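You operate a simulated robot arm through the tools that you are given. There is no shell and no other tool. Be economical: measure what you need, move in short steps, check, and stop when the job is done.

The job below is to be done with a simulated robot arm. You get a single attempt, and the scene is never put back.

TASK
Change the supply over from the blue plug to the red plug.
Fine: blue outlet switch off first; blue plug into its holder, blue outlet cap on; red outlet cap into the red dish; red outlet switch on last.

Only the result counts: the job must be done as asked and must still hold three seconds after the hand-in. Knocking over, shifting, dropping, spilling or breaking anything else fails it. Lids that push on must go on centred and level and be pressed home; caps that screw on are set level and turned clockwise until they are tight.

THE ROBOT
A 6-joint arm with a two-finger parallel gripper, fixed in place. Base frame: the origin is at the foot of the arm, x ahead of it, y to its left, z up. Readings come in cm, degrees, newtons and seconds.
With the tool pointing down near the work surface it reaches from about 34 to 82 cm from the base axis. Its first joint turns from -166.0 to 166.0 degrees. Payload 3.91 kg.
The TCP is the grasp point between the finger pads, 3 cm short of the fingertips. In the tool frame z runs along the fingers and y along their closing line. Largest opening 11 cm; finger width 2, thickness 1; the body of the gripper, 4.8 by 11.2 cm, starts 5.5 cm behind the TCP.
Orientation is that of the tool frame in the base frame, as a unit quaternion [w, x, y, z]. With the fingers straight down and closing along the base's y, the tool's x points along the base's -x, its y along +y and its z along -z.

THE INTERFACE
- The arm moves only by the tool move_arm. Its argument "motion" is a list of rows, each a list of 3 entries, a list of its own where there are three numbers: the shift along the base's x, y, z in cm, then the turn, a rotation vector about the base's x, y, z in degrees, then the closure in counts, from 0 (fully open) to 255 (shut). In form: [[[tx, ty, tz], [wx, wy, wz], grip], ...]. A call has 1 to 12 rows; each row shifts and turns the commanded pose from where the row before left it. Each row takes 0.2 s and may step no farther than 5 cm and 8.6 degrees from the row before; otherwise, or with a gripper value out of range, the whole call is refused. A pose out of reach is approached as far as the arm can. The call stops where the force on the tool passes 70 N (or 10 N more than at its start, if that is more) or the arm is blocked; 0.2 s more then pass. The fingers move at their own pace (about 4.5 cm/s each) and stop on an object; they squeeze with about 40 N. The grip force told is the motor's: it shows also when the fingers shut on nothing. Time passes only in rows, and 0.2 s behind the last, so rows that do not move let the fingers close. The reply holds the time, the measured pose of the TCP, the force on the tool along the base axes, the opening and the grip force, in the units named above and with some noise, with the torque about the TCP (base axes, N m) and any sound that the robot's microphone picked up.
- Cameras (640 x 400 px; columns grow to the right, rows downward): "scene" is fixed at [5.14, 64.83, 138.55]; the picture's right is [-0.70, -0.71, 0.00], its down [-0.36, 0.36, -0.86] and it looks along [0.61, -0.60, -0.51] (base axes); focal length 370 px, centre (320, 200). "wrist" rides on the gripper at [7.7, 0.7, -11.5] in the tool frame; the picture's right is [-0.09, 1.00, 0.00], its down [-0.80, -0.07, -0.59] and it looks along [-0.59, -0.05, 0.80] (tool axes); focal length 270 px, centre (320, 200). There is no depth. A picture from a camera that has moved, and an enlarged one, comes with that camera's place and axes in the base frame and with its lens.
- get_image(camera): a new picture of that camera. It takes no simulated time.
- lift_body(by): slides the trunk up (or, below 0, down) by that many cm; the arm rides with it, the base frame stays. It gives what a move gives, with no picture.
- inspect(camera, box): a new picture of the part [left, top, right, bottom] of that camera's present view, enlarged. It takes no simulated time.
- close_job(): hands the job in; it is judged then, once.

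Go step by step. Nothing tells you positions but the pictures and the camera data: compare them with the known pose of the tool, close in by small moves and look again before you grip or let go. The budget is 120 turns and 76 pictures, counting those below and the enlarged ones. Unless the task says otherwise, let go and move clear before handing in, and close with one line.

The tools are called after "Request:" as name(argument=value, ...) on one line, values as JSON. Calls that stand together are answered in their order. move_arm: Moves the arm, as the interface text tells. Its arguments: {"type":"object","properties":{"motion":{"type":"array"}},"required":["motion"]} The other tools are called the same way: lift_body (by) slides the trunk up or down; get_image (camera) takes a picture; inspect (camera, box) takes an enlarged picture of a part of a camera's view; close_job () hands the job in.

At the start:

```text
t: 0.0
tcp_pos: [45.95, 11.67, 115.98]
tcp_rot: [0.0, 0.0, 1.0, 0.0]
force: [-0.2, 0.4, 0.7]
wrist_torque: [0.01, 0.0, 0.0]
grip_width: 11.03
grip_force: 0.0
trunk travel left (down, up): [-42.5, 18.5]
```

scene: 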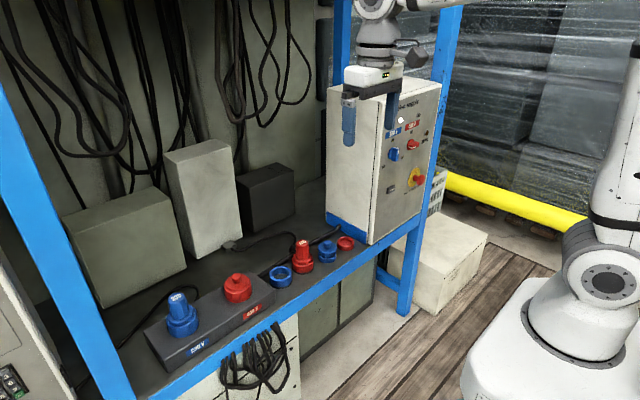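
wrist: 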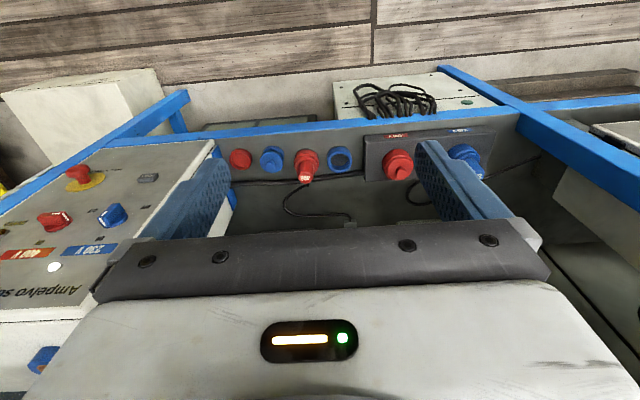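

I see a bench with an outlet block (blue plug inserted, red capped), holders and dishes, and a switch cabinet to the right. I'll enlarge both regions first.

Request:
inspect(camera="scene", box=[130, 220, 370, 370])

Request:
inspect(camera="scene", box=[320, 60, 460, 250])

Request:
inspect(camera="wrist", box=[200, 110, 520, 230])

```text
2.67 times, centred on (250, 295) of scene
camera zoom: at [5.14, 64.83, 138.55], right [-0.7, -0.71, 0.0], down [-0.36, 0.36, -0.86], along [0.61, -0.6, -0.51], focal length 987 px, centre (507, -53)
```

zoom: 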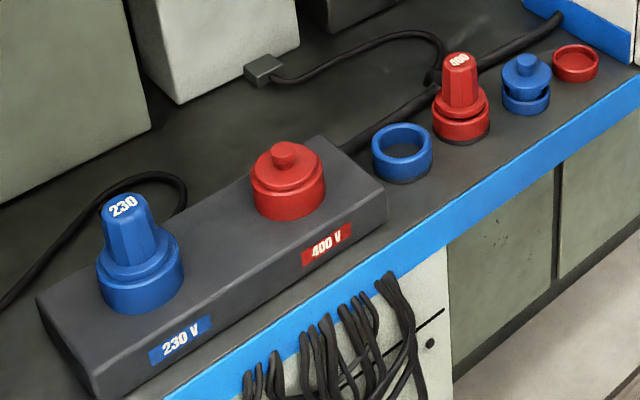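

```text
2.11 times, centred on (390, 155) of scene
camera zoom: at [5.14, 64.83, 138.55], right [-0.7, -0.71, 0.0], down [-0.36, 0.36, -0.86], along [0.61, -0.6, -0.51], focal length 779 px, centre (173, 295)
```

zoom: 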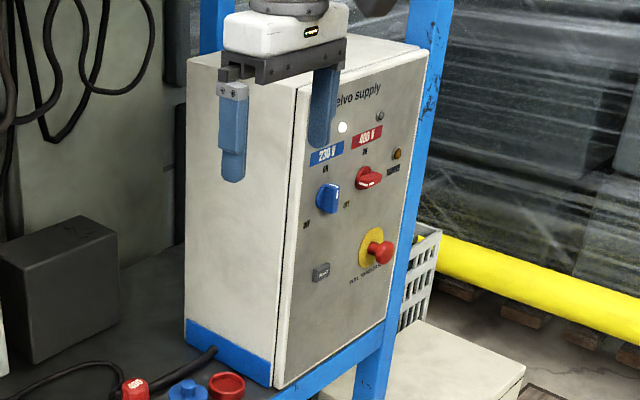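

```text
2.00 times, centred on (360, 170) of wrist
camera zoom: at [38.15, 12.43, 127.44], right [0.09, 1.0, 0.0], down [0.8, -0.07, 0.59], along [0.59, -0.05, -0.8], focal length 541 px, centre (240, 260)
```

zoom: 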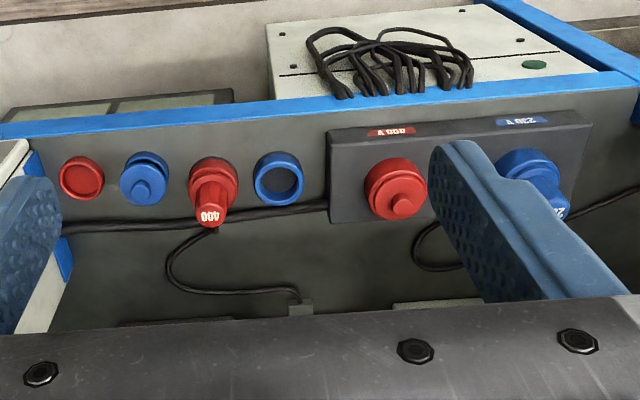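

The blue switch is near (64,-25,93) and the red one near (65,-37,92), on a panel facing the robot. The plugs, caps and holders sit in a row at x≈72. I'll tip the tool horizontal towards the panel and look closer.

Request:
move_arm(motion=[[[0.3, -3.8, -2.5], [0, -8.2, 0], 0], [[0.3, -3.8, -2.5], [0, -8.2, 0], 0], [[0.3, -3.8, -2.5], [0, -8.2, 0], 0], [[0.3, -3.8, -2.5], [0, -8.2, 0], 0], [[0.3, -3.8, -2.5], [0, -8.2, 0], 0], [[0.3, -3.8, -2.5], [0, -8.2, 0], 0], [[0.3, -3.8, -2.5], [0, -8.2, 0], 0], [[0.3, -3.8, -2.5], [0, -8.2, 0], 0], [[0.3, -3.8, -2.5], [0, -8.2, 0], 0], [[0.3, -3.8, -2.5], [0, -8.2, 0], 0], [[0.3, -3.8, -2.5], [0, -8, 0], 0], [[0, 0, 0], [0, 0, 0], 0]])

Request:
get_image(camera="wrist")

```text
t: 2.6
tcp_pos: [50.21, -31.84, 90.36]
tcp_rot: [0.707, 0.002, 0.707, 0.003]
force: [0.4, 0.3, 0.1]
wrist_torque: [0.0, 0.05, 0.0]
grip_width: 11.01
grip_force: 0.0
out of reach, approached as far as the arm can: row 10, 11
trunk travel left (down, up): [-42.5, 18.5]
```

```text
70 pictures are left
camera wrist: at [38.64, -31.1, 82.66], right [0.0, 1.0, 0.09], down [-0.59, -0.08, 0.8], along [0.8, -0.05, 0.59], focal length 270 px, centre (320, 200)
```

wrist: 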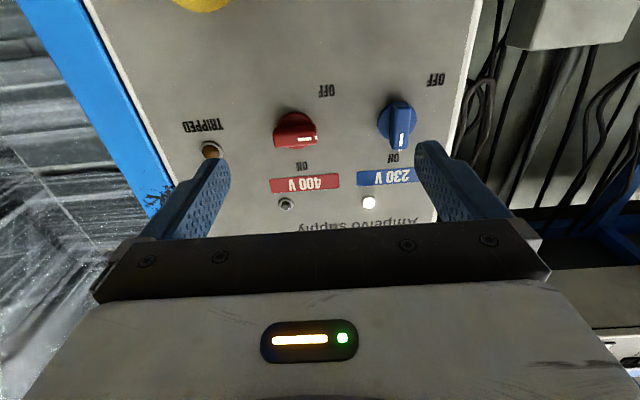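

Request:
inspect(camera="wrist", box=[240, 60, 470, 220])

Request:
inspect(camera="scene", box=[365, 90, 445, 210])

```text
2.50 times, centred on (355, 140) of wrist
camera zoom: at [38.64, -31.1, 82.66], right [0.0, 1.0, 0.09], down [-0.59, -0.08, 0.8], along [0.8, -0.05, 0.59], focal length 676 px, centre (232, 350)
```

zoom: 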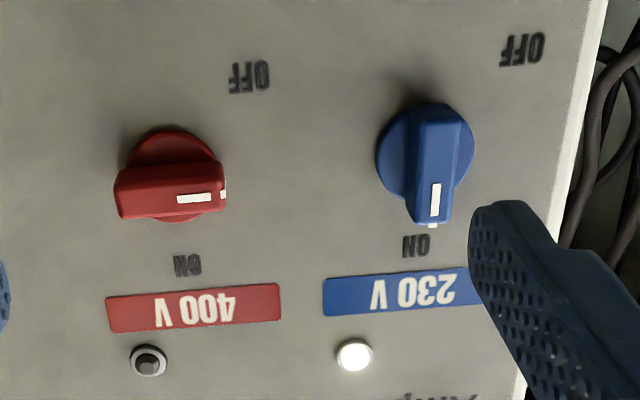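

```text
3.33 times, centred on (405, 150) of scene
camera zoom: at [5.14, 64.83, 138.55], right [-0.7, -0.71, 0.0], down [-0.36, 0.36, -0.86], along [0.61, -0.6, -0.51], focal length 1234 px, centre (37, 367)
```

zoom: 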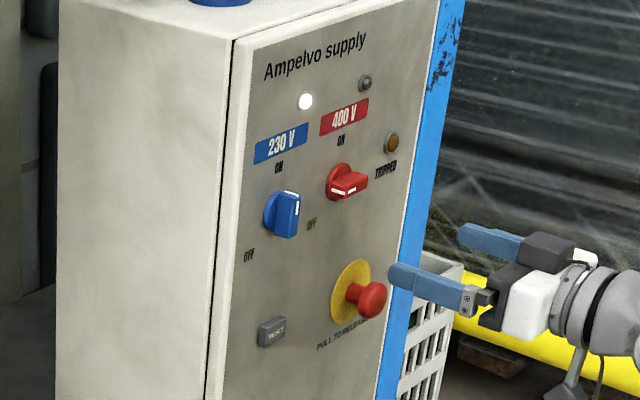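

The red switch points left (OFF) and the blue one up (ON), so blue needs a quarter turn counter-clockwise to OFF. I'll line up with the blue knob at about (62.8,-24.3,92.8).

Request:
move_arm(motion=[[[1, 3.7, 0.9], [0, 0, 0], 140], [[1, 3.8, 0.9], [0, 0, 0], 140], [[1, 0, 0.6], [0, 0, 0], 140], [[0, 0, 0], [0, 0, 0], 140]])

Request:
get_image(camera="wrist")

```text
t: 3.6
tcp_pos: [54.21, -25.7, 94.61]
tcp_rot: [0.707, 0.001, 0.707, -0.001]
force: [0.3, -0.1, 0.1]
wrist_torque: [-0.01, -0.03, 0.0]
grip_width: 4.98
grip_force: 0.1
out of reach, approached as far as the arm can: row 1, 2
trunk travel left (down, up): [-42.5, 18.5]
```

```text
67 pictures are left
camera wrist: at [42.67, -25.06, 86.88], right [0.0, 1.0, 0.09], down [-0.59, -0.07, 0.8], along [0.8, -0.05, 0.59], focal length 270 px, centre (320, 200)
```

wrist: 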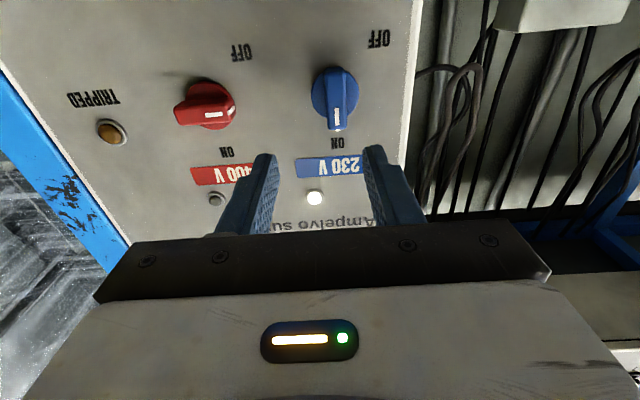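

Request:
move_arm(motion=[[[0, 1.35, -1.85], [0, 0, 0], 140], [[2, 0, 0], [0, 0, 0], 140], [[2, 0, 0], [0, 0, 0], 140], [[0, 0, 0], [0, 0, 0], 140]])

Request:
inspect(camera="wrist", box=[180, 0, 480, 240])

Request:
inspect(camera="scene", box=[355, 100, 455, 200])

```text
t: 4.6
tcp_pos: [58.76, -25.3, 93.69]
tcp_rot: [0.708, 0.0, 0.707, -0.001]
force: [0.5, -0.4, -0.2]
wrist_torque: [0.0, 0.0, -0.04]
grip_width: 4.94
grip_force: 0.0
out of reach, approached as far as the arm can: row 1
trunk travel left (down, up): [-42.5, 18.5]
```

```text
1.67 times, centred on (330, 120) of wrist
camera zoom: at [47.25, -24.42, 85.96], right [0.0, 1.0, 0.09], down [-0.59, -0.07, 0.8], along [0.8, -0.05, 0.59], focal length 450 px, centre (303, 333)
```

zoom: 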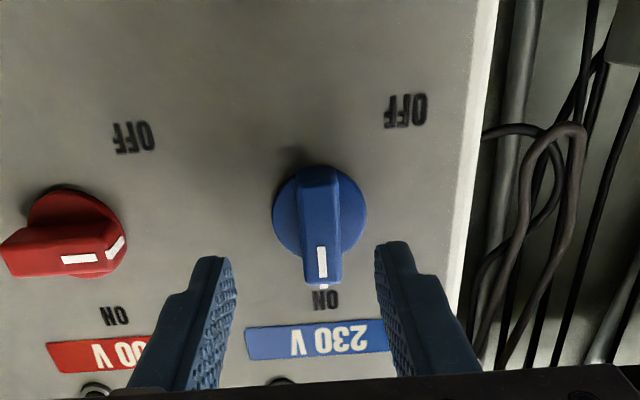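

```text
4.00 times, centred on (405, 150) of scene
camera zoom: at [5.14, 64.83, 138.55], right [-0.7, -0.71, 0.0], down [-0.36, 0.36, -0.86], along [0.61, -0.6, -0.51], focal length 1481 px, centre (-20, 400)
```

zoom: 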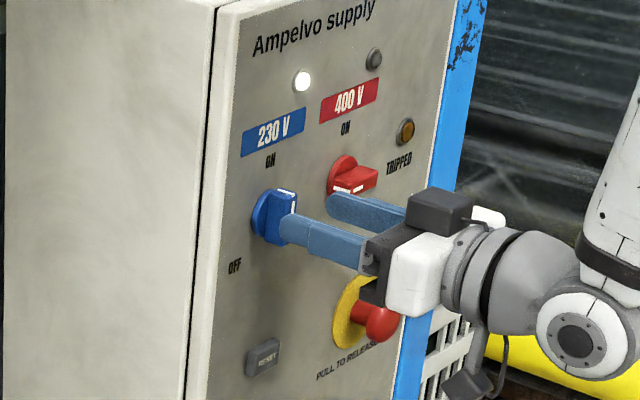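

Request:
move_arm(motion=[[[0, 0.95, -1.0], [0, 0, 0], 140], [[0, 0, 0], [0, 0, 0], 140]])

```text
t: 5.2
tcp_pos: [58.9, -24.21, 92.63]
tcp_rot: [0.707, 0.001, 0.707, 0.001]
force: [-0.1, 0.0, -1.1]
wrist_torque: [-0.02, 0.02, 0.01]
grip_width: 4.94
grip_force: 0.1
trunk travel left (down, up): [-42.5, 18.5]
```

Request:
move_arm(motion=[[[1.2, 0, 0], [0, 0, 0], 140], [[1.0, 0, 0], [0, 0, 0], 140], [[0, 0, 0], [0, 0, 0], 255], [[0, 0, 0], [0, 0, 0], 255], [[0, 0, 0], [0, 0, 0], 255], [[0, 0, 0], [0, 0, 0], 255]])

Request:
inspect(camera="wrist", box=[180, 0, 480, 240])

```text
t: 6.6
tcp_pos: [60.81, -24.57, 92.6]
tcp_rot: [0.707, 0.002, 0.707, 0.0]
force: [2.7, -19.9, 1.6]
wrist_torque: [-0.04, 0.2, -0.55]
grip_width: 1.51
grip_force: 44.9
trunk travel left (down, up): [-42.5, 18.5]
```

```text
1.67 times, centred on (330, 120) of wrist
camera zoom: at [49.38, -23.68, 84.9], right [0.0, 1.0, 0.09], down [-0.6, -0.07, 0.8], along [0.8, -0.06, 0.59], focal length 450 px, centre (303, 333)
```

zoom: 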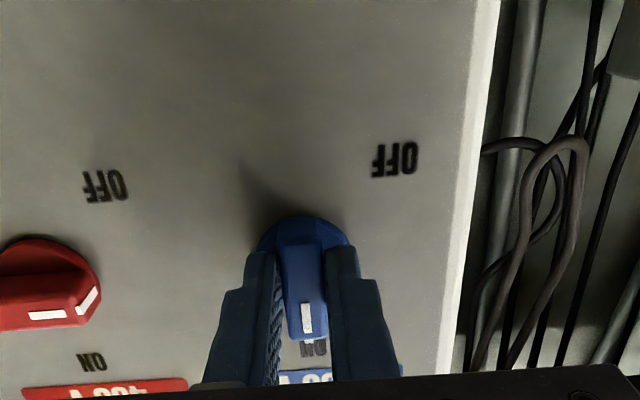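

Request:
move_arm(motion=[[[0, -0.35, 0], [0, 0, 0], 255], [[0, 0, 0], [-8.2, 0, 0], 255], [[0, 0, 0], [-8.2, 0, 0], 255], [[0, 0, 0], [-8.2, 0, 0], 255], [[0, 0, 0], [-8.2, 0, 0], 255], [[0, 0, 0], [0, 0, 0], 255]])

```text
t: 7.2
tcp_pos: [61.24, -24.71, 93.22]
tcp_rot: [0.69, -0.043, 0.722, -0.006]
force: [-14.8, 16.2, -0.8]
wrist_torque: [0.09, -1.13, -0.13]
grip_width: 1.58
grip_force: 45.3
out of reach, approached as far as the arm can: row 2, 3
trunk travel left (down, up): [-42.5, 18.5]
stopped in row 3: the force on the tool passed its limit at 140 N (the readings are from after the stop); the commanded pose is now the measured one
```

The wrist ran into a reach limit while turning. I'll let go, back off and change the trunk height to get a better arm posture.

Request:
move_arm(motion=[[[0, 0, 0], [0, 0, 0], 140], [[0, 0, 0], [0, 0, 0], 140], [[-1, 0, 0], [0, 0, 0], 140], [[-3, 0, 0], [0, 0, 0], 140], [[-3, 0, 0], [0, 0, 0], 140], [[0, 0, 0], [0, 0, 0], 140]])

Request:
inspect(camera="scene", box=[340, 0, 640, 400])

```text
t: 8.6
tcp_pos: [55.24, -26.19, 94.63]
tcp_rot: [0.69, -0.04, 0.723, -0.005]
force: [-0.1, -0.7, -0.7]
wrist_torque: [0.01, 0.01, 0.01]
grip_width: 4.94
grip_force: 0.0
out of reach, approached as far as the arm can: row 4, 5
trunk travel left (down, up): [-42.5, 18.5]
```

```text
1.00 times, centred on (490, 200) of scene (not enlarged: the box is as wide or as high as the picture)
camera zoom: at [5.14, 64.83, 138.55], right [-0.7, -0.71, 0.0], down [-0.36, 0.36, -0.86], along [0.61, -0.6, -0.51], focal length 370 px, centre (150, 200)
```

zoom: 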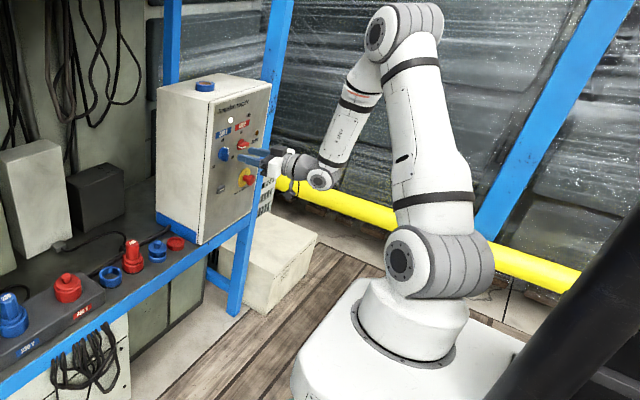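

Request:
lift_body(by=-20)

Request:
move_arm(motion=[[[0, 0.5, 4.5], [0, 0, 0], 140], [[0, 0.5, 4.5], [0, 0, 0], 140], [[0, 0.5, 4.5], [0, 0, 0], 140], [[0, 0.5, 4.5], [0, 0, 0], 140], [[0, 0, 0], [5, 0, 0], 140], [[0, 0, 0], [0, 0, 0], 140]])

```text
t: 10.8
tcp_pos: [55.27, -26.13, 74.67]
tcp_rot: [0.69, -0.039, 0.723, -0.005]
force: [-0.4, 1.0, 0.2]
wrist_torque: [0.01, 0.03, 0.01]
grip_width: 4.95
grip_force: 0.1
trunk travel left (down, up): [-22.5, 38.5]
```

```text
t: 12.2
tcp_pos: [55.29, -24.2, 92.59]
tcp_rot: [0.69, -0.009, 0.723, 0.027]
force: [-0.1, 0.1, 0.3]
wrist_torque: [0.0, -0.01, 0.0]
grip_width: 4.97
grip_force: 0.1
trunk travel left (down, up): [-22.5, 38.5]
```

Reach is fine with the trunk lowered. I'll level the tool and test the quarter turn in free air before gripping.

Request:
move_arm(motion=[[[0, 0, 0], [-1.5, -2.7, -2.9], 140], [[0, 0, 0], [-8.2, 0, 0], 140], [[0, 0, 0], [-8.2, 0, 0], 140], [[0, 0, 0], [-8.2, 0, 0], 140], [[0, 0, 0], [-8.2, 0, 0], 140], [[0, 0, 0], [-8.2, 0, 0], 140], [[0, 0, 0], [-8.2, 0, 0], 140], [[0, 0, 0], [-8.2, 0, 0], 140], [[0, 0, 0], [-8.2, 0, 0], 140], [[0, 0, 0], [-8.2, 0, 0], 140], [[0, 0, 0], [-8.2, 0, 0], 140], [[0, 0, 0], [-8, 0, 0], 140]])

```text
t: 14.8
tcp_pos: [54.01, -32.49, 126.02]
tcp_rot: [0.497, -0.503, 0.508, -0.492]
force: [-0.4, -0.2, -0.1]
wrist_torque: [-0.01, -0.01, 0.0]
grip_width: 4.96
grip_force: 0.1
out of reach, approached as far as the arm can: row 4, 5, 6, 7, 8, 9, 10, 11, 12
trunk travel left (down, up): [-22.5, 38.5]
```

Turning the hand about this axis runs into the wrist's limits, so I won't twist the knob. Instead I'll push the handle tip over with closed fingers. First I'll go back to the level pose.

Request:
move_arm(motion=[[[0.1, 0.4, -2.8], [8.2, 0, 0], 255], [[0.1, 0.4, -2.8], [8.2, 0, 0], 255], [[0.1, 0.4, -2.8], [8.2, 0, 0], 255], [[0.1, 0.4, -2.8], [8.2, 0, 0], 255], [[0.1, 0.4, -2.8], [8.2, 0, 0], 255], [[0.1, 0.4, -2.8], [8.2, 0, 0], 255], [[0.1, 0.4, -2.8], [8.2, 0, 0], 255], [[0.1, 0.4, -2.8], [8.2, 0, 0], 255], [[0.1, 0.4, -2.8], [8.2, 0, 0], 255], [[0.1, 0.4, -2.8], [8.2, 0, 0], 255], [[0.1, 0.4, -2.8], [8, 0, 0], 255], [[0, 0, 0], [0, 0, 0], 255]])

Request:
get_image(camera="wrist")

```text
t: 17.4
tcp_pos: [55.08, -28.08, 95.32]
tcp_rot: [0.707, -0.001, 0.707, 0.0]
force: [-0.7, -0.3, -0.5]
wrist_torque: [0.02, -0.02, -0.01]
grip_width: 0.0
grip_force: 37.1
trunk travel left (down, up): [-22.5, 38.5]
```

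```text
62 pictures are left
camera wrist: at [43.67, -27.31, 87.49], right [0.0, 1.0, 0.09], down [-0.6, -0.07, 0.8], along [0.8, -0.05, 0.59], focal length 270 px, centre (320, 200)
```

wrist: 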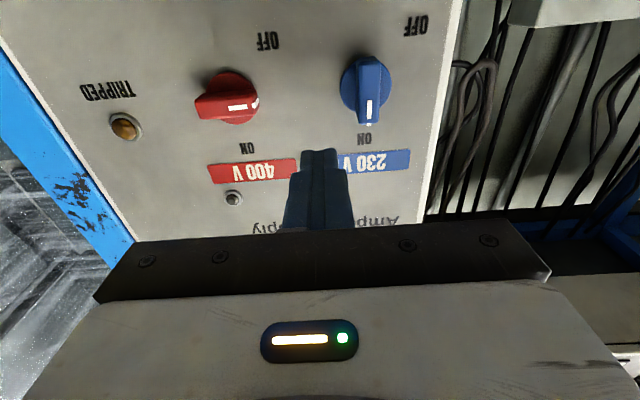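

Request:
move_arm(motion=[[[0, 0.8, -1.3], [0, 0, 0], 255], [[3, 0, 0], [0, 0, 0], 255], [[2.8, 0, 0], [0, 0, 0], 255], [[0, 0.9, 0], [0, 0, 0], 255], [[0, 0.9, 0.7], [0, 0, 0], 255], [[0, 1.1, 0.2], [0, 0, 0], 255], [[0, 1.1, -0.4], [0, 0, 0], 255], [[0, 0.3, -0.5], [0, 0, 0], 255], [[0, 0, 0], [0, 0, 0], 255]])

Request:
inspect(camera="wrist", box=[180, 0, 480, 240])

Request:
inspect(camera="scene", box=[355, 90, 455, 210])

```text
t: 19.4
tcp_pos: [60.98, -23.09, 94.68]
tcp_rot: [0.713, -0.002, 0.701, -0.002]
force: [9.8, -14.9, 42.0]
wrist_torque: [-0.26, -0.76, -0.46]
grip_width: 0.0
grip_force: 37.6
trunk travel left (down, up): [-22.5, 38.5]
```

```text
1.67 times, centred on (330, 120) of wrist
camera zoom: at [49.57, -22.39, 86.78], right [0.0, 1.0, 0.08], down [-0.61, -0.07, 0.79], along [0.79, -0.05, 0.61], focal length 450 px, centre (303, 333)
```

zoom: 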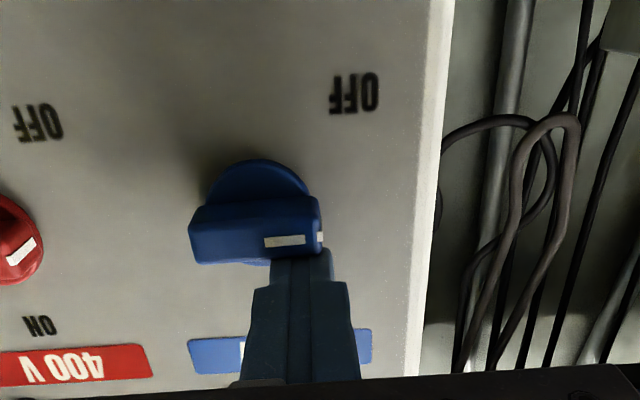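

```text
3.33 times, centred on (405, 150) of scene
camera zoom: at [5.14, 64.83, 138.55], right [-0.7, -0.71, 0.0], down [-0.36, 0.36, -0.86], along [0.61, -0.6, -0.51], focal length 1234 px, centre (37, 367)
```

zoom: 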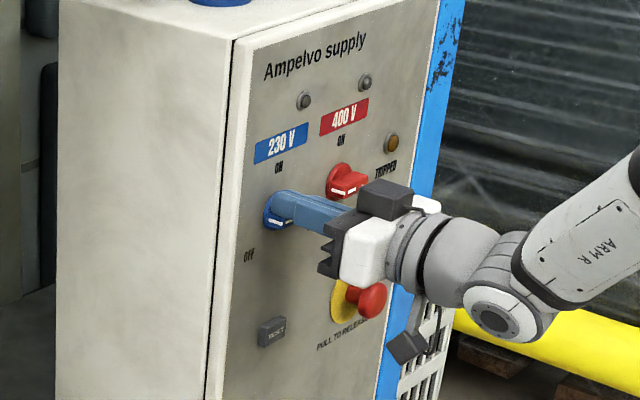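

Blue is OFF and its lamp is out. Next I'll back away, point the tool down and go to the blue plug.

Request:
move_arm(motion=[[[0, 0, 0.6], [0, 0, 0], 255], [[-4, 0, 0.5], [0, 0, 0], 255], [[-3, 2, 1], [0, 8.2, 0], 255], [[0, 4.5, 0.8], [0, 8.2, 0], 255], [[0, 4.5, 0.8], [0, 8.2, 0], 255], [[0, 4.5, 0.8], [0, 8.2, 0], 255], [[0, 4.5, 0.8], [0, 8.2, 0], 255], [[0, 4.5, 0.8], [0, 8.2, 0], 255], [[0, 4.5, 0.8], [0, 8.2, 0], 0], [[0, 4.5, 0.8], [0, 8.2, 0], 0], [[0, 4.5, 0.8], [0, 8.2, 0], 0], [[0, 4.5, 0.8], [0, 8.2, 0], 0]])

```text
t: 22.0
tcp_pos: [54.07, 19.61, 103.33]
tcp_rot: [0.069, -0.001, 0.998, 0.0]
force: [-0.5, 0.1, 0.6]
wrist_torque: [0.03, -0.01, 0.02]
grip_width: 8.67
grip_force: 0.1
trunk travel left (down, up): [-22.5, 38.5]
```

Request:
move_arm(motion=[[[1.5, 4.2, -1], [0, 7.9, 0], 0], [[1.5, 4.2, -1], [0, 0, 0], 0], [[1.5, 4.2, -1], [0, 0, 0], 0], [[1.5, 4.2, -1], [0, 0, 0], 0], [[1.5, 4.2, -1], [0, 0, 0], 0], [[1.5, 4.2, -1], [0, 0, 0], 0], [[0, 0, 0], [0, 0, 0], 0]])

Request:
get_image(camera="wrist")

Request:
get_image(camera="scene")

```text
t: 23.6
tcp_pos: [60.07, 41.74, 95.77]
tcp_rot: [0.001, 0.0, 1.0, 0.0]
force: [0.6, 0.2, -0.2]
wrist_torque: [0.03, 0.04, 0.0]
grip_width: 11.02
grip_force: 0.1
out of reach, approached as far as the arm can: row 5, 6
trunk travel left (down, up): [-22.5, 38.5]
```

```text
59 pictures are left
camera wrist: at [52.23, 42.55, 107.21], right [0.09, 1.0, 0.0], down [0.8, -0.07, 0.6], along [0.59, -0.05, -0.8], focal length 270 px, centre (320, 200)
```

wrist: 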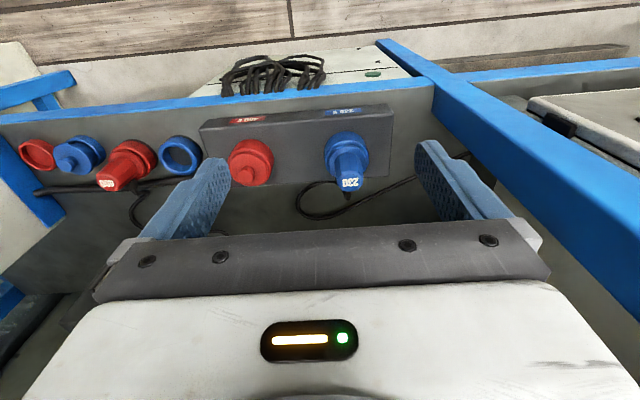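

```text
58 pictures are left
```

scene: 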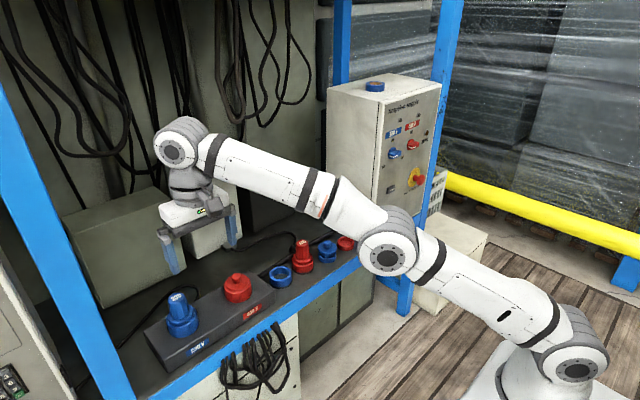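

The arm is nearly straight here because the trunk is low. The blue plug is at about (72.6,45,76), so I'll raise the trunk and approach again.

Request:
lift_body(by=25)

Request:
move_arm(motion=[[[2.5, 0.8, -4.2], [0, 0, 0], 0], [[2.5, 0.8, -4.2], [0, 0, 0], 0], [[2.5, 0.8, -4.2], [0, 0, 0], 0], [[2.5, 0.8, -4.2], [0, 0, 0], 0], [[2.5, 0, -4.2], [0, 0, 0], 0], [[0, 0, -4.2], [0, 0, 0], 0], [[0, 0, -4.2], [0, 0, 0], 0], [[0, 0, 0], [0, 0, 0], 0]])

Request:
get_image(camera="wrist")

```text
t: 26.2
tcp_pos: [59.88, 41.77, 120.89]
tcp_rot: [0.002, -0.001, 1.0, 0.0]
force: [0.3, -0.4, 0.4]
wrist_torque: [0.02, -0.01, -0.01]
grip_width: 11.0
grip_force: 0.1
trunk travel left (down, up): [-47.5, 13.5]
```

```text
t: 28.0
tcp_pos: [69.61, 43.11, 91.48]
tcp_rot: [0.0, 0.0, 1.0, 0.0]
force: [0.8, 0.0, 0.4]
wrist_torque: [0.02, -0.03, 0.02]
grip_width: 10.99
grip_force: 0.1
out of reach, approached as far as the arm can: row 2, 3, 4, 5, 6, 7
trunk travel left (down, up): [-47.5, 13.5]
```

```text
57 pictures are left
camera wrist: at [61.84, 43.9, 102.91], right [0.09, 1.0, 0.0], down [0.8, -0.07, 0.6], along [0.59, -0.05, -0.8], focal length 270 px, centre (320, 200)
```

wrist: 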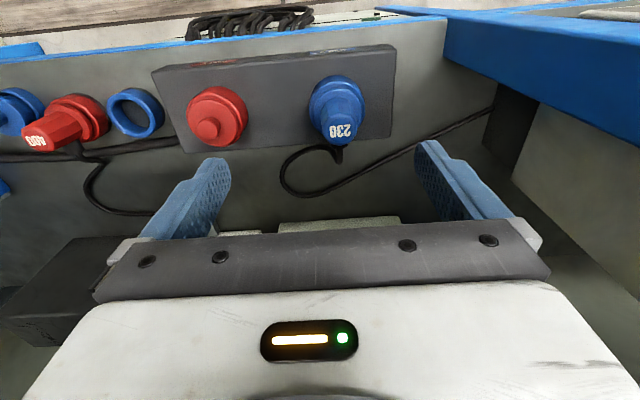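

With a vertical tool this plug is just out of reach, at radius 85 against about 82. I'll tilt the fingers 15° outward about y, which keeps the closing line along y, and come over the plug.

Request:
move_arm(motion=[[[0, 0, 0], [0, -7.5, 0], 0], [[0, 0, 0], [0, -7.5, 0], 0], [[1.6, 1.1, -2], [0, 0, 0], 0], [[1.6, 1.1, -2], [0, 0, 0], 0], [[0, 0, 0], [0, 0, 0], 0]])

Request:
get_image(camera="wrist")

Request:
inspect(camera="scene", box=[120, 190, 320, 390])

```text
t: 29.2
tcp_pos: [73.58, 45.91, 87.8]
tcp_rot: [0.133, -0.001, 0.991, 0.0]
force: [0.4, -0.1, 0.2]
wrist_torque: [-0.02, 0.02, 0.05]
grip_width: 11.0
grip_force: 0.0
out of reach, approached as far as the arm can: row 1, 2, 3, 4
trunk travel left (down, up): [-47.5, 13.5]
```

```text
56 pictures are left
camera wrist: at [63.12, 46.72, 96.76], right [0.08, 1.0, 0.02], down [0.62, -0.07, 0.78], along [0.78, -0.05, -0.62], focal length 270 px, centre (320, 200)
```

wrist: 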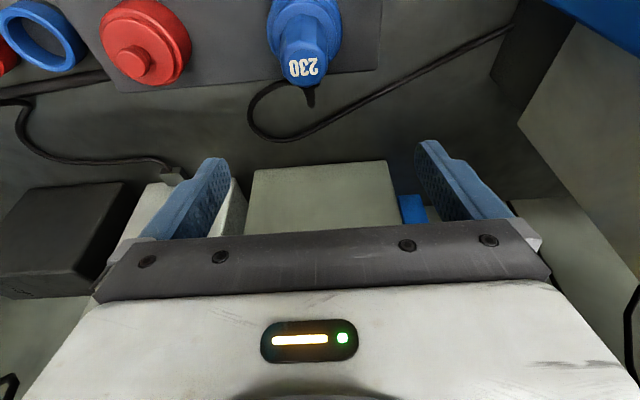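

```text
2.00 times, centred on (220, 290) of scene
camera zoom: at [5.14, 64.83, 138.55], right [-0.7, -0.71, 0.0], down [-0.36, 0.36, -0.86], along [0.61, -0.6, -0.51], focal length 740 px, centre (520, 20)
```

zoom: 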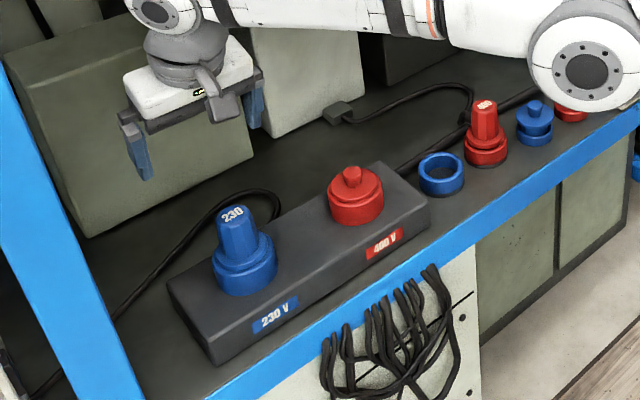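

Request:
move_arm(motion=[[[-1.0, -0.8, -3], [0, 0, 0], 0], [[0, 0, -4], [0, 0, 0], 0], [[0, 0, -2.5], [0, 0, 0], 0], [[0, 0, 0], [0, 0, 0], 0]])

Request:
get_image(camera="wrist")

Request:
inspect(camera="scene", box=[130, 210, 290, 370])

```text
t: 30.2
tcp_pos: [73.48, 45.82, 78.18]
tcp_rot: [0.132, -0.001, 0.991, 0.0]
force: [-0.4, 0.0, 0.4]
wrist_torque: [0.0, 0.0, -0.02]
grip_width: 11.0
grip_force: 0.0
out of reach, approached as far as the arm can: row 1
trunk travel left (down, up): [-47.5, 13.5]
```

```text
54 pictures are left
camera wrist: at [62.92, 46.49, 87.2], right [0.08, 1.0, 0.02], down [0.62, -0.07, 0.78], along [0.78, -0.05, -0.62], focal length 270 px, centre (320, 200)
```

wrist: 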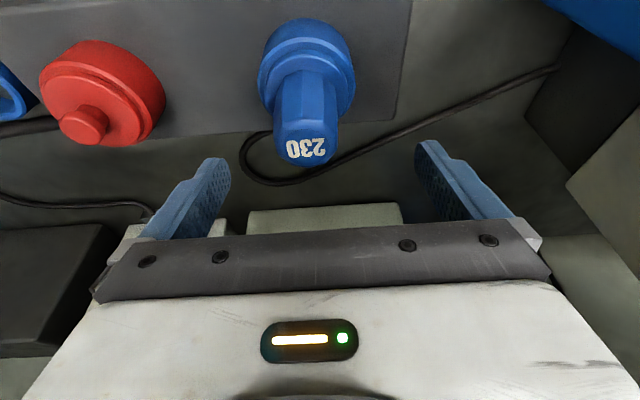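

```text
2.50 times, centred on (210, 290) of scene
camera zoom: at [5.14, 64.83, 138.55], right [-0.7, -0.71, 0.0], down [-0.36, 0.36, -0.86], along [0.61, -0.6, -0.51], focal length 926 px, centre (595, -25)
```

zoom: 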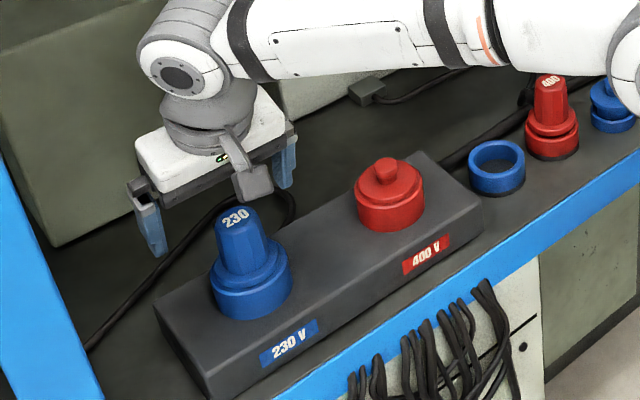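

Request:
move_arm(motion=[[[-0.9, -0.7, 0], [0, 0, 0], 0], [[0, 0, -2.2], [0, 0, 0], 0], [[0, 0, -2.2], [0, 0, 0], 0], [[0, 0, 0], [0, 0, 0], 0]])

Request:
get_image(camera="wrist")

Request:
inspect(camera="scene", box=[130, 210, 290, 370])

```text
t: 31.2
tcp_pos: [72.58, 45.16, 73.79]
tcp_rot: [0.133, -0.001, 0.991, 0.0]
force: [0.1, -0.3, -0.5]
wrist_torque: [0.0, 0.02, 0.04]
grip_width: 11.0
grip_force: 0.0
trunk travel left (down, up): [-47.5, 13.5]
```

```text
52 pictures are left
camera wrist: at [62.03, 45.88, 82.86], right [0.08, 1.0, 0.02], down [0.62, -0.07, 0.78], along [0.78, -0.05, -0.62], focal length 270 px, centre (320, 200)
```

wrist: 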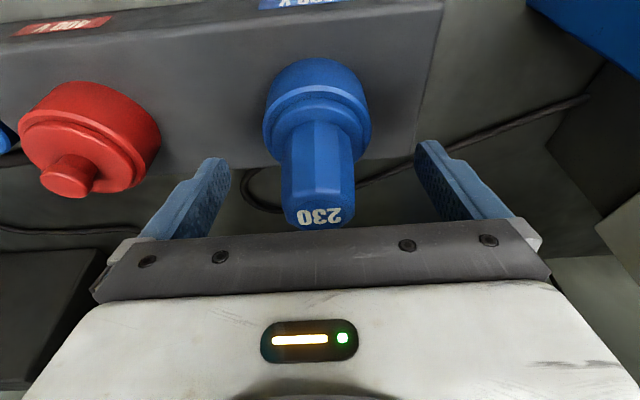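

```text
2.50 times, centred on (210, 290) of scene
camera zoom: at [5.14, 64.83, 138.55], right [-0.7, -0.71, 0.0], down [-0.36, 0.36, -0.86], along [0.61, -0.6, -0.51], focal length 926 px, centre (595, -25)
```

zoom: 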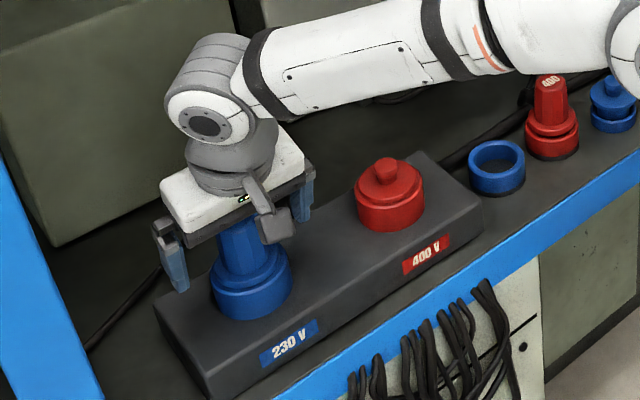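

The handle is centred between the fingers, so I'll grip and pull straight up.

Request:
move_arm(motion=[[[0, 0, 0], [0, 0, 0], 255], [[0, 0, 0], [0, 0, 0], 255], [[0, 0, 0], [0, 0, 0], 255], [[0, 0, 0], [0, 0, 0], 255], [[0, 0, 0], [0, 0, 0], 255], [[0, 0, 0], [0, 0, 0], 255]])

```text
t: 32.6
tcp_pos: [72.52, 45.11, 73.94]
tcp_rot: [0.131, -0.001, 0.991, 0.0]
force: [-0.3, 0.6, 0.0]
wrist_torque: [0.03, -0.01, -0.01]
grip_width: 4.05
grip_force: 40.0
trunk travel left (down, up): [-47.5, 13.5]
```

Request:
move_arm(motion=[[[0, 0, 0.5], [0, 0, 0], 255], [[0, 0, 0.5], [0, 0, 0], 255], [[0, 0, 0.5], [0, 0, 0], 255], [[0, 0, 1], [0, 0, 0], 255], [[0, 0, 1], [0, 0, 0], 255], [[0, 0, 1], [0, 0, 0], 255], [[0, 0, 0], [0, 0, 0], 255]])

Request:
inspect(camera="scene", box=[130, 210, 290, 370])

```text
t: 34.2
tcp_pos: [72.5, 45.07, 78.43]
tcp_rot: [0.132, -0.001, 0.991, 0.0]
force: [-0.3, -0.3, -1.3]
wrist_torque: [0.01, -0.02, 0.01]
grip_width: 3.82
grip_force: 39.5
trunk travel left (down, up): [-47.5, 13.5]
```

```text
2.50 times, centred on (210, 290) of scene
camera zoom: at [5.14, 64.83, 138.55], right [-0.7, -0.71, 0.0], down [-0.36, 0.36, -0.86], along [0.61, -0.6, -0.51], focal length 926 px, centre (595, -25)
```

zoom: 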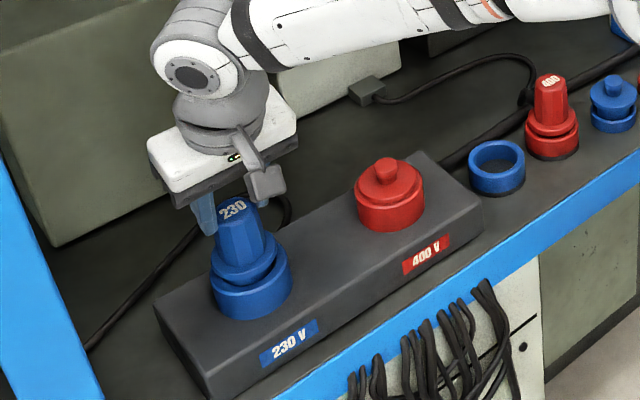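

Request:
get_image(camera="wrist")

Request:
inspect(camera="scene", box=[160, 260, 240, 340])

```text
49 pictures are left
camera wrist: at [62.05, 45.83, 87.38], right [0.08, 1.0, 0.02], down [0.62, -0.07, 0.78], along [0.78, -0.05, -0.62], focal length 270 px, centre (320, 200)
```

wrist: 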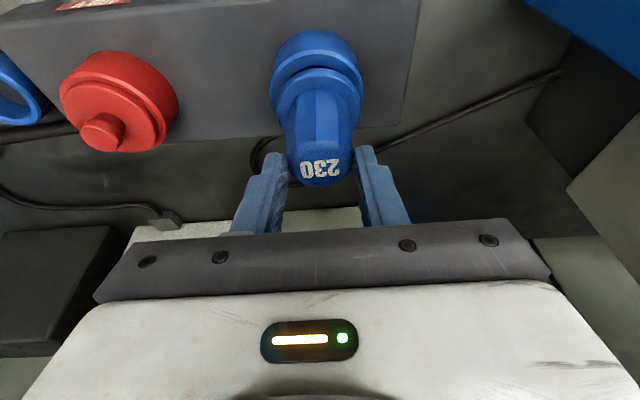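

```text
5.00 times, centred on (200, 300) of scene
camera zoom: at [5.14, 64.83, 138.55], right [-0.7, -0.71, 0.0], down [-0.36, 0.36, -0.86], along [0.61, -0.6, -0.51], focal length 1851 px, centre (920, -300)
```

zoom: 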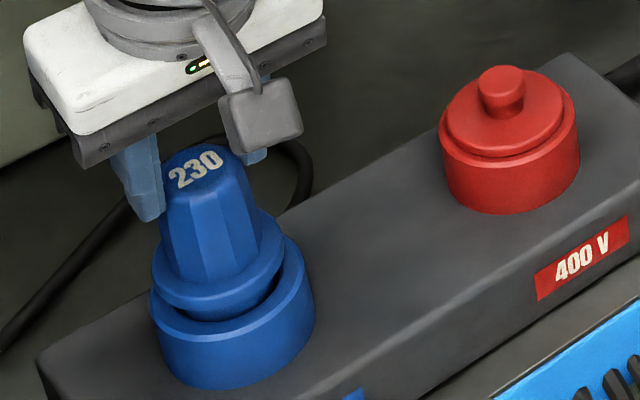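

The tapered handle slipped, but the plug is partly out. I'll open, go lower and grip again.

Request:
move_arm(motion=[[[0, 0, 0], [0, 0, 0], 120], [[0, 0, 0], [0, 0, 0], 80], [[-0.6, 0, 0], [0, 0, 0], 80], [[0, 0, 0], [0, 0, 0], 80]])

Request:
inspect(camera="scene", box=[160, 260, 240, 340])

Request:
get_image(camera="wrist")

```text
t: 35.2
tcp_pos: [71.89, 45.06, 78.27]
tcp_rot: [0.132, -0.002, 0.991, 0.0]
force: [-0.1, -0.2, -0.1]
wrist_torque: [-0.01, 0.02, 0.04]
grip_width: 7.55
grip_force: 0.0
trunk travel left (down, up): [-47.5, 13.5]
```

```text
5.00 times, centred on (200, 300) of scene
camera zoom: at [5.14, 64.83, 138.55], right [-0.7, -0.71, 0.0], down [-0.36, 0.36, -0.86], along [0.61, -0.6, -0.51], focal length 1851 px, centre (920, -300)
```

zoom: 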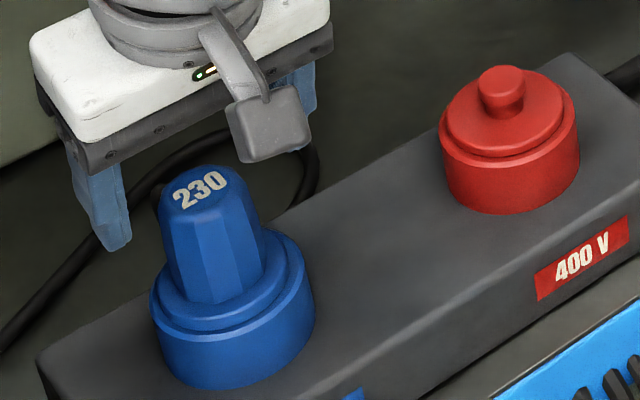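

```text
46 pictures are left
camera wrist: at [61.42, 45.84, 87.4], right [0.08, 1.0, 0.02], down [0.62, -0.07, 0.78], along [0.78, -0.05, -0.62], focal length 270 px, centre (320, 200)
```

wrist: 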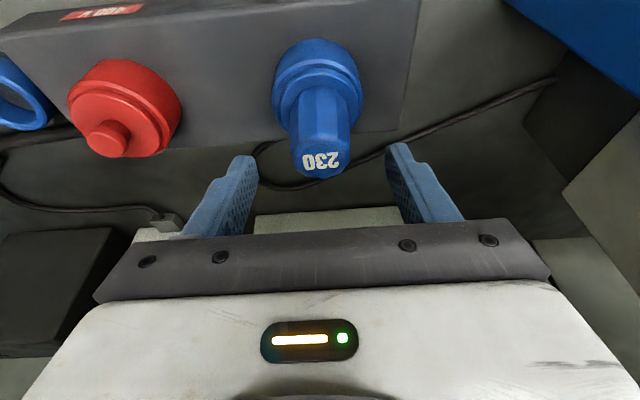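

Request:
move_arm(motion=[[[0.35, 0, -2], [0, 0, 0], 80], [[0, 0, -2], [0, 0, 0], 80], [[0, 0, -1.1], [0, 0, 0], 80], [[0, 0, 0], [0, 0, 0], 255], [[0, 0, 0], [0, 0, 0], 255], [[0, 0, 0], [0, 0, 0], 255], [[0, 0, 0], [0, 0, 0], 255], [[0, 0, 0], [0, 0, 0], 255]])

Request:
move_arm(motion=[[[0, 0, 0.1], [0, 0, 0], 255], [[0, 0, 0.1], [0, 0, 0], 255], [[0, 0, 0.1], [0, 0, 0], 255]])

```text
t: 37.0
tcp_pos: [72.32, 45.05, 73.36]
tcp_rot: [0.132, -0.001, 0.991, 0.0]
force: [-0.7, 0.3, -0.3]
wrist_torque: [0.02, 0.01, -0.02]
grip_width: 4.13
grip_force: 39.7
trunk travel left (down, up): [-47.5, 13.5]
```

```text
t: 37.8
tcp_pos: [72.24, 44.93, 73.58]
tcp_rot: [0.132, -0.001, 0.991, 0.0]
force: [0.4, 0.8, -3.1]
wrist_torque: [0.01, 0.01, 0.01]
grip_width: 4.11
grip_force: 40.4
trunk travel left (down, up): [-47.5, 13.5]
```

Request:
move_arm(motion=[[[0, 0, 0.1], [0, 0, 0], 255], [[0, 0, 0.1], [0, 0, 0], 255], [[0, 0, 0.1], [0, 0, 0], 255], [[0, 0, 0.1], [0, 0, 0], 255], [[0, 0, 0.1], [0, 0, 0], 255], [[0, 0, 0.1], [0, 0, 0], 255], [[0, 0, 0.1], [0, 0, 0], 255], [[0, 0, 0.1], [0, 0, 0], 255]])

Request:
inspect(camera="scene", box=[160, 260, 240, 340])

```text
t: 39.6
tcp_pos: [72.3, 45.13, 74.42]
tcp_rot: [0.132, -0.001, 0.991, 0.0]
force: [-0.1, 0.1, -1.9]
wrist_torque: [0.03, 0.03, -0.02]
grip_width: 4.09
grip_force: 40.5
trunk travel left (down, up): [-47.5, 13.5]
```

```text
5.00 times, centred on (200, 300) of scene
camera zoom: at [5.14, 64.83, 138.55], right [-0.7, -0.71, 0.0], down [-0.36, 0.36, -0.86], along [0.61, -0.6, -0.51], focal length 1851 px, centre (920, -300)
```

zoom: 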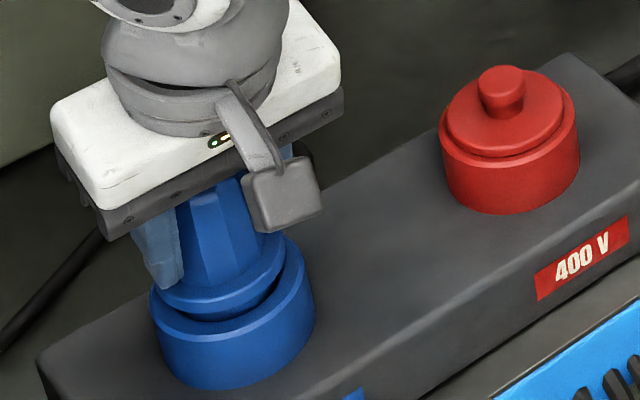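

Request:
move_arm(motion=[[[0, 0, 0.15], [0, 0, 0], 255], [[0, 0, 0.15], [0, 0, 0], 255], [[0, 0, 0.15], [0, 0, 0], 255], [[0, 0, 0.15], [0, 0, 0], 255], [[0, 0, 0.15], [0, 0, 0], 255], [[0, 0, 0.15], [0, 0, 0], 255], [[0, 0, 0.15], [0, 0, 0], 255], [[0, 0, 0.15], [0, 0, 0], 255], [[0, 0, 0.15], [0, 0, 0], 255], [[0, 0, 0.15], [0, 0, 0], 255], [[0, 0, 0.2], [0, 0, 0], 255], [[0, 0, 0.2], [0, 0, 0], 255]])

Request:
inspect(camera="scene", box=[160, 260, 240, 340])

```text
t: 42.2
tcp_pos: [72.4, 45.14, 76.41]
tcp_rot: [0.132, -0.001, 0.991, 0.0]
force: [0.5, -0.4, -1.5]
wrist_torque: [-0.01, 0.01, 0.0]
grip_width: 4.13
grip_force: 39.9
trunk travel left (down, up): [-47.5, 13.5]
```

```text
5.00 times, centred on (200, 300) of scene
camera zoom: at [5.14, 64.83, 138.55], right [-0.7, -0.71, 0.0], down [-0.36, 0.36, -0.86], along [0.61, -0.6, -0.51], focal length 1851 px, centre (920, -300)
```

zoom: 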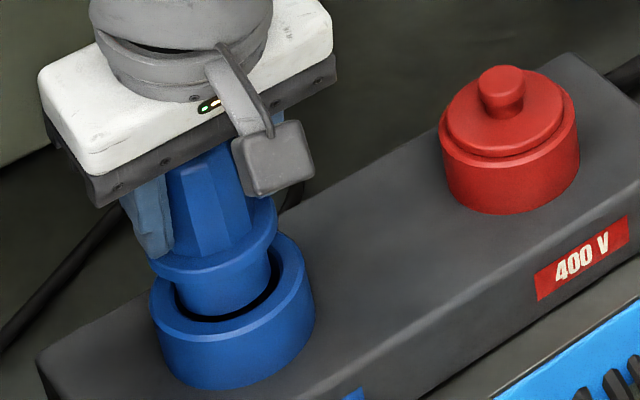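

Request:
move_arm(motion=[[[0, 0, 0.25], [0, 0, 0], 255], [[0, 0, 0.25], [0, 0, 0], 255], [[0, 0, 0.25], [0, 0, 0], 255], [[0, 0, 0.25], [0, 0, 0], 255], [[0, 0, 0.4], [0, 0, 0], 255], [[0, 0, 0.5], [0, 0, 0], 255], [[0, 0, 0.5], [0, 0, 0], 255], [[0, 0, 0.5], [0, 0, 0], 255], [[0, 0, 0.6], [0, 0, 0], 255], [[0, 0, 0.8], [0, 0, 0], 255], [[0, 0, 0.8], [0, 0, 0], 255], [[0, 0, 0], [0, 0, 0], 255]])

Request:
inspect(camera="scene", box=[150, 240, 250, 340])

Request:
get_image(camera="wrist")

```text
t: 44.8
tcp_pos: [72.24, 45.18, 81.33]
tcp_rot: [0.133, -0.001, 0.991, 0.0]
force: [-0.4, 0.3, -2.1]
wrist_torque: [0.02, -0.01, 0.05]
grip_width: 4.08
grip_force: 39.9
trunk travel left (down, up): [-47.5, 13.5]
```

```text
4.00 times, centred on (200, 290) of scene
camera zoom: at [5.14, 64.83, 138.55], right [-0.7, -0.71, 0.0], down [-0.36, 0.36, -0.86], along [0.61, -0.6, -0.51], focal length 1481 px, centre (800, -160)
```

zoom: 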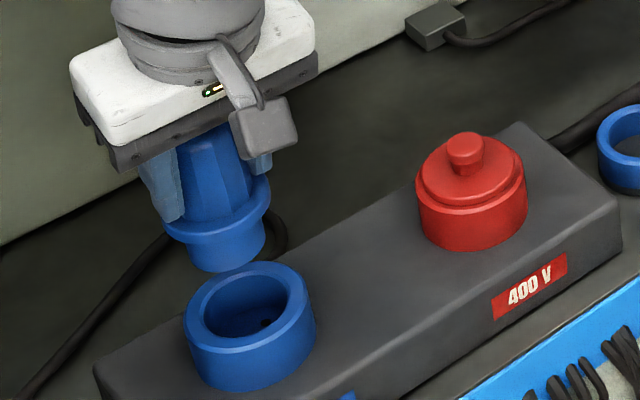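

```text
42 pictures are left
camera wrist: at [61.78, 45.86, 90.41], right [0.08, 1.0, 0.02], down [0.62, -0.07, 0.78], along [0.78, -0.05, -0.62], focal length 270 px, centre (320, 200)
```

wrist: 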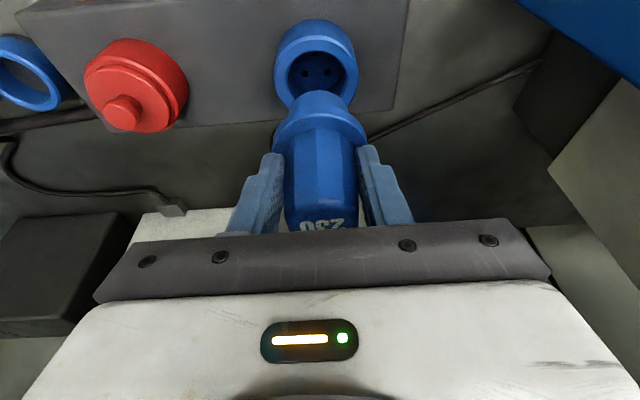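

The plug is out and held upright. I'll raise it clear of the red cap and carry it towards the blue holder ring at about (73,14.6).

Request:
move_arm(motion=[[[0, 0, 1.5], [0, 0, 0], 255], [[0, 0, 1.5], [0, 0, 0], 255], [[0, -3, 0], [0, 0, 0], 255], [[0, -3, 0], [0, 0, 0], 255], [[0, -3, 0], [0, 0, 0], 255], [[0, -3, 0], [0, 0, 0], 255], [[0, -3, 0], [0, 0, 0], 255], [[0, -3, 0], [0, 0, 0], 255], [[0, -3, 0], [0, 0, 0], 255], [[0, -3, 0], [0, 0, 0], 255], [[0, -3, 0], [0, 0, 0], 255], [[0, 0, 0], [0, 0, 0], 255]])

Request:
get_image(camera="wrist")

Request:
inspect(camera="scene", box=[210, 200, 350, 320])

```text
t: 47.4
tcp_pos: [72.25, 18.1, 84.45]
tcp_rot: [0.132, 0.0, 0.991, 0.0]
force: [0.1, 0.4, -2.1]
wrist_torque: [0.01, 0.03, 0.02]
grip_width: 4.1
grip_force: 39.9
trunk travel left (down, up): [-47.5, 13.5]
```

```text
41 pictures are left
camera wrist: at [61.8, 18.77, 93.4], right [0.08, 1.0, 0.02], down [0.62, -0.07, 0.78], along [0.78, -0.05, -0.62], focal length 270 px, centre (320, 200)
```

wrist: 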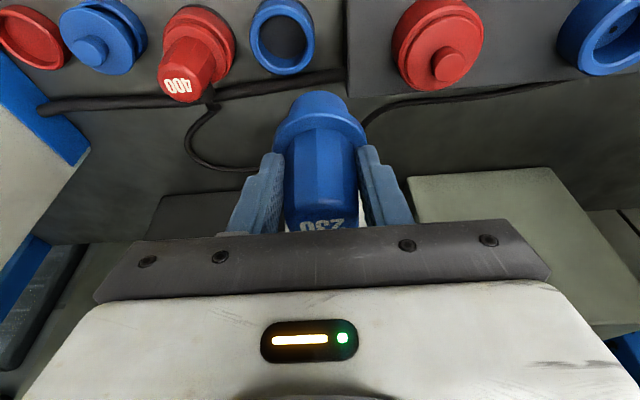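

```text
3.33 times, centred on (280, 260) of scene
camera zoom: at [5.14, 64.83, 138.55], right [-0.7, -0.71, 0.0], down [-0.36, 0.36, -0.86], along [0.61, -0.6, -0.51], focal length 1234 px, centre (453, 0)
```

zoom: 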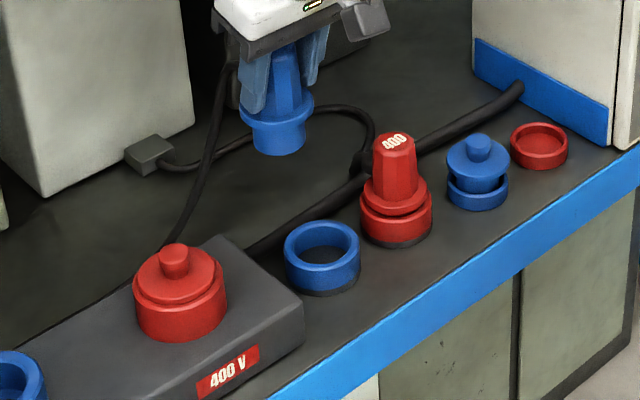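

Request:
move_arm(motion=[[[-0.2, -1.6, -2], [0, 0, 0], 255], [[0, -1.55, -2], [0, 0, 0], 255], [[0, 0, -2], [0, 0, 0], 255], [[0, 0, -2], [0, 0, 0], 255], [[0, 0, -1.6], [0, 0, 0], 255], [[0, 0, 0], [0, 0, 0], 255]])

Request:
get_image(camera="wrist")

Request:
inspect(camera="scene", box=[240, 230, 320, 310])

```text
t: 48.8
tcp_pos: [72.14, 14.91, 74.78]
tcp_rot: [0.132, -0.001, 0.991, 0.001]
force: [0.3, 0.6, -1.9]
wrist_torque: [-0.02, -0.01, -0.01]
grip_width: 4.08
grip_force: 40.1
trunk travel left (down, up): [-47.5, 13.5]
```

```text
39 pictures are left
camera wrist: at [61.6, 15.7, 83.75], right [0.08, 1.0, 0.02], down [0.62, -0.07, 0.78], along [0.78, -0.05, -0.62], focal length 270 px, centre (320, 200)
```

wrist: 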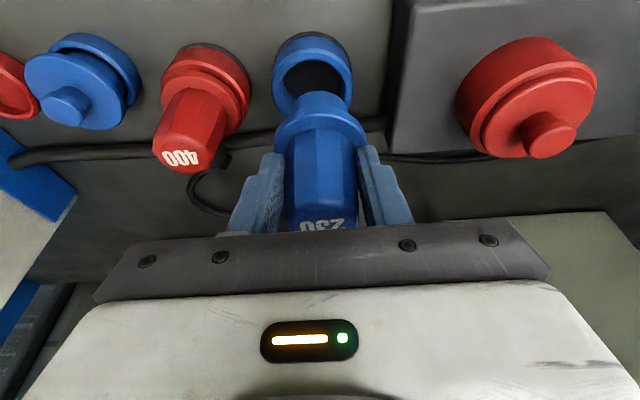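

```text
5.00 times, centred on (280, 270) of scene
camera zoom: at [5.14, 64.83, 138.55], right [-0.7, -0.71, 0.0], down [-0.36, 0.36, -0.86], along [0.61, -0.6, -0.51], focal length 1851 px, centre (520, -150)
```

zoom: 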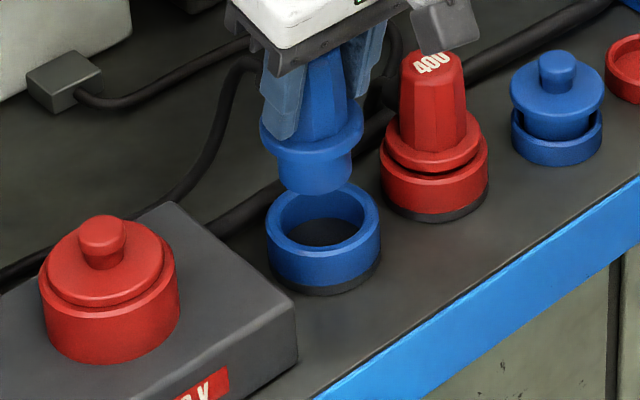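

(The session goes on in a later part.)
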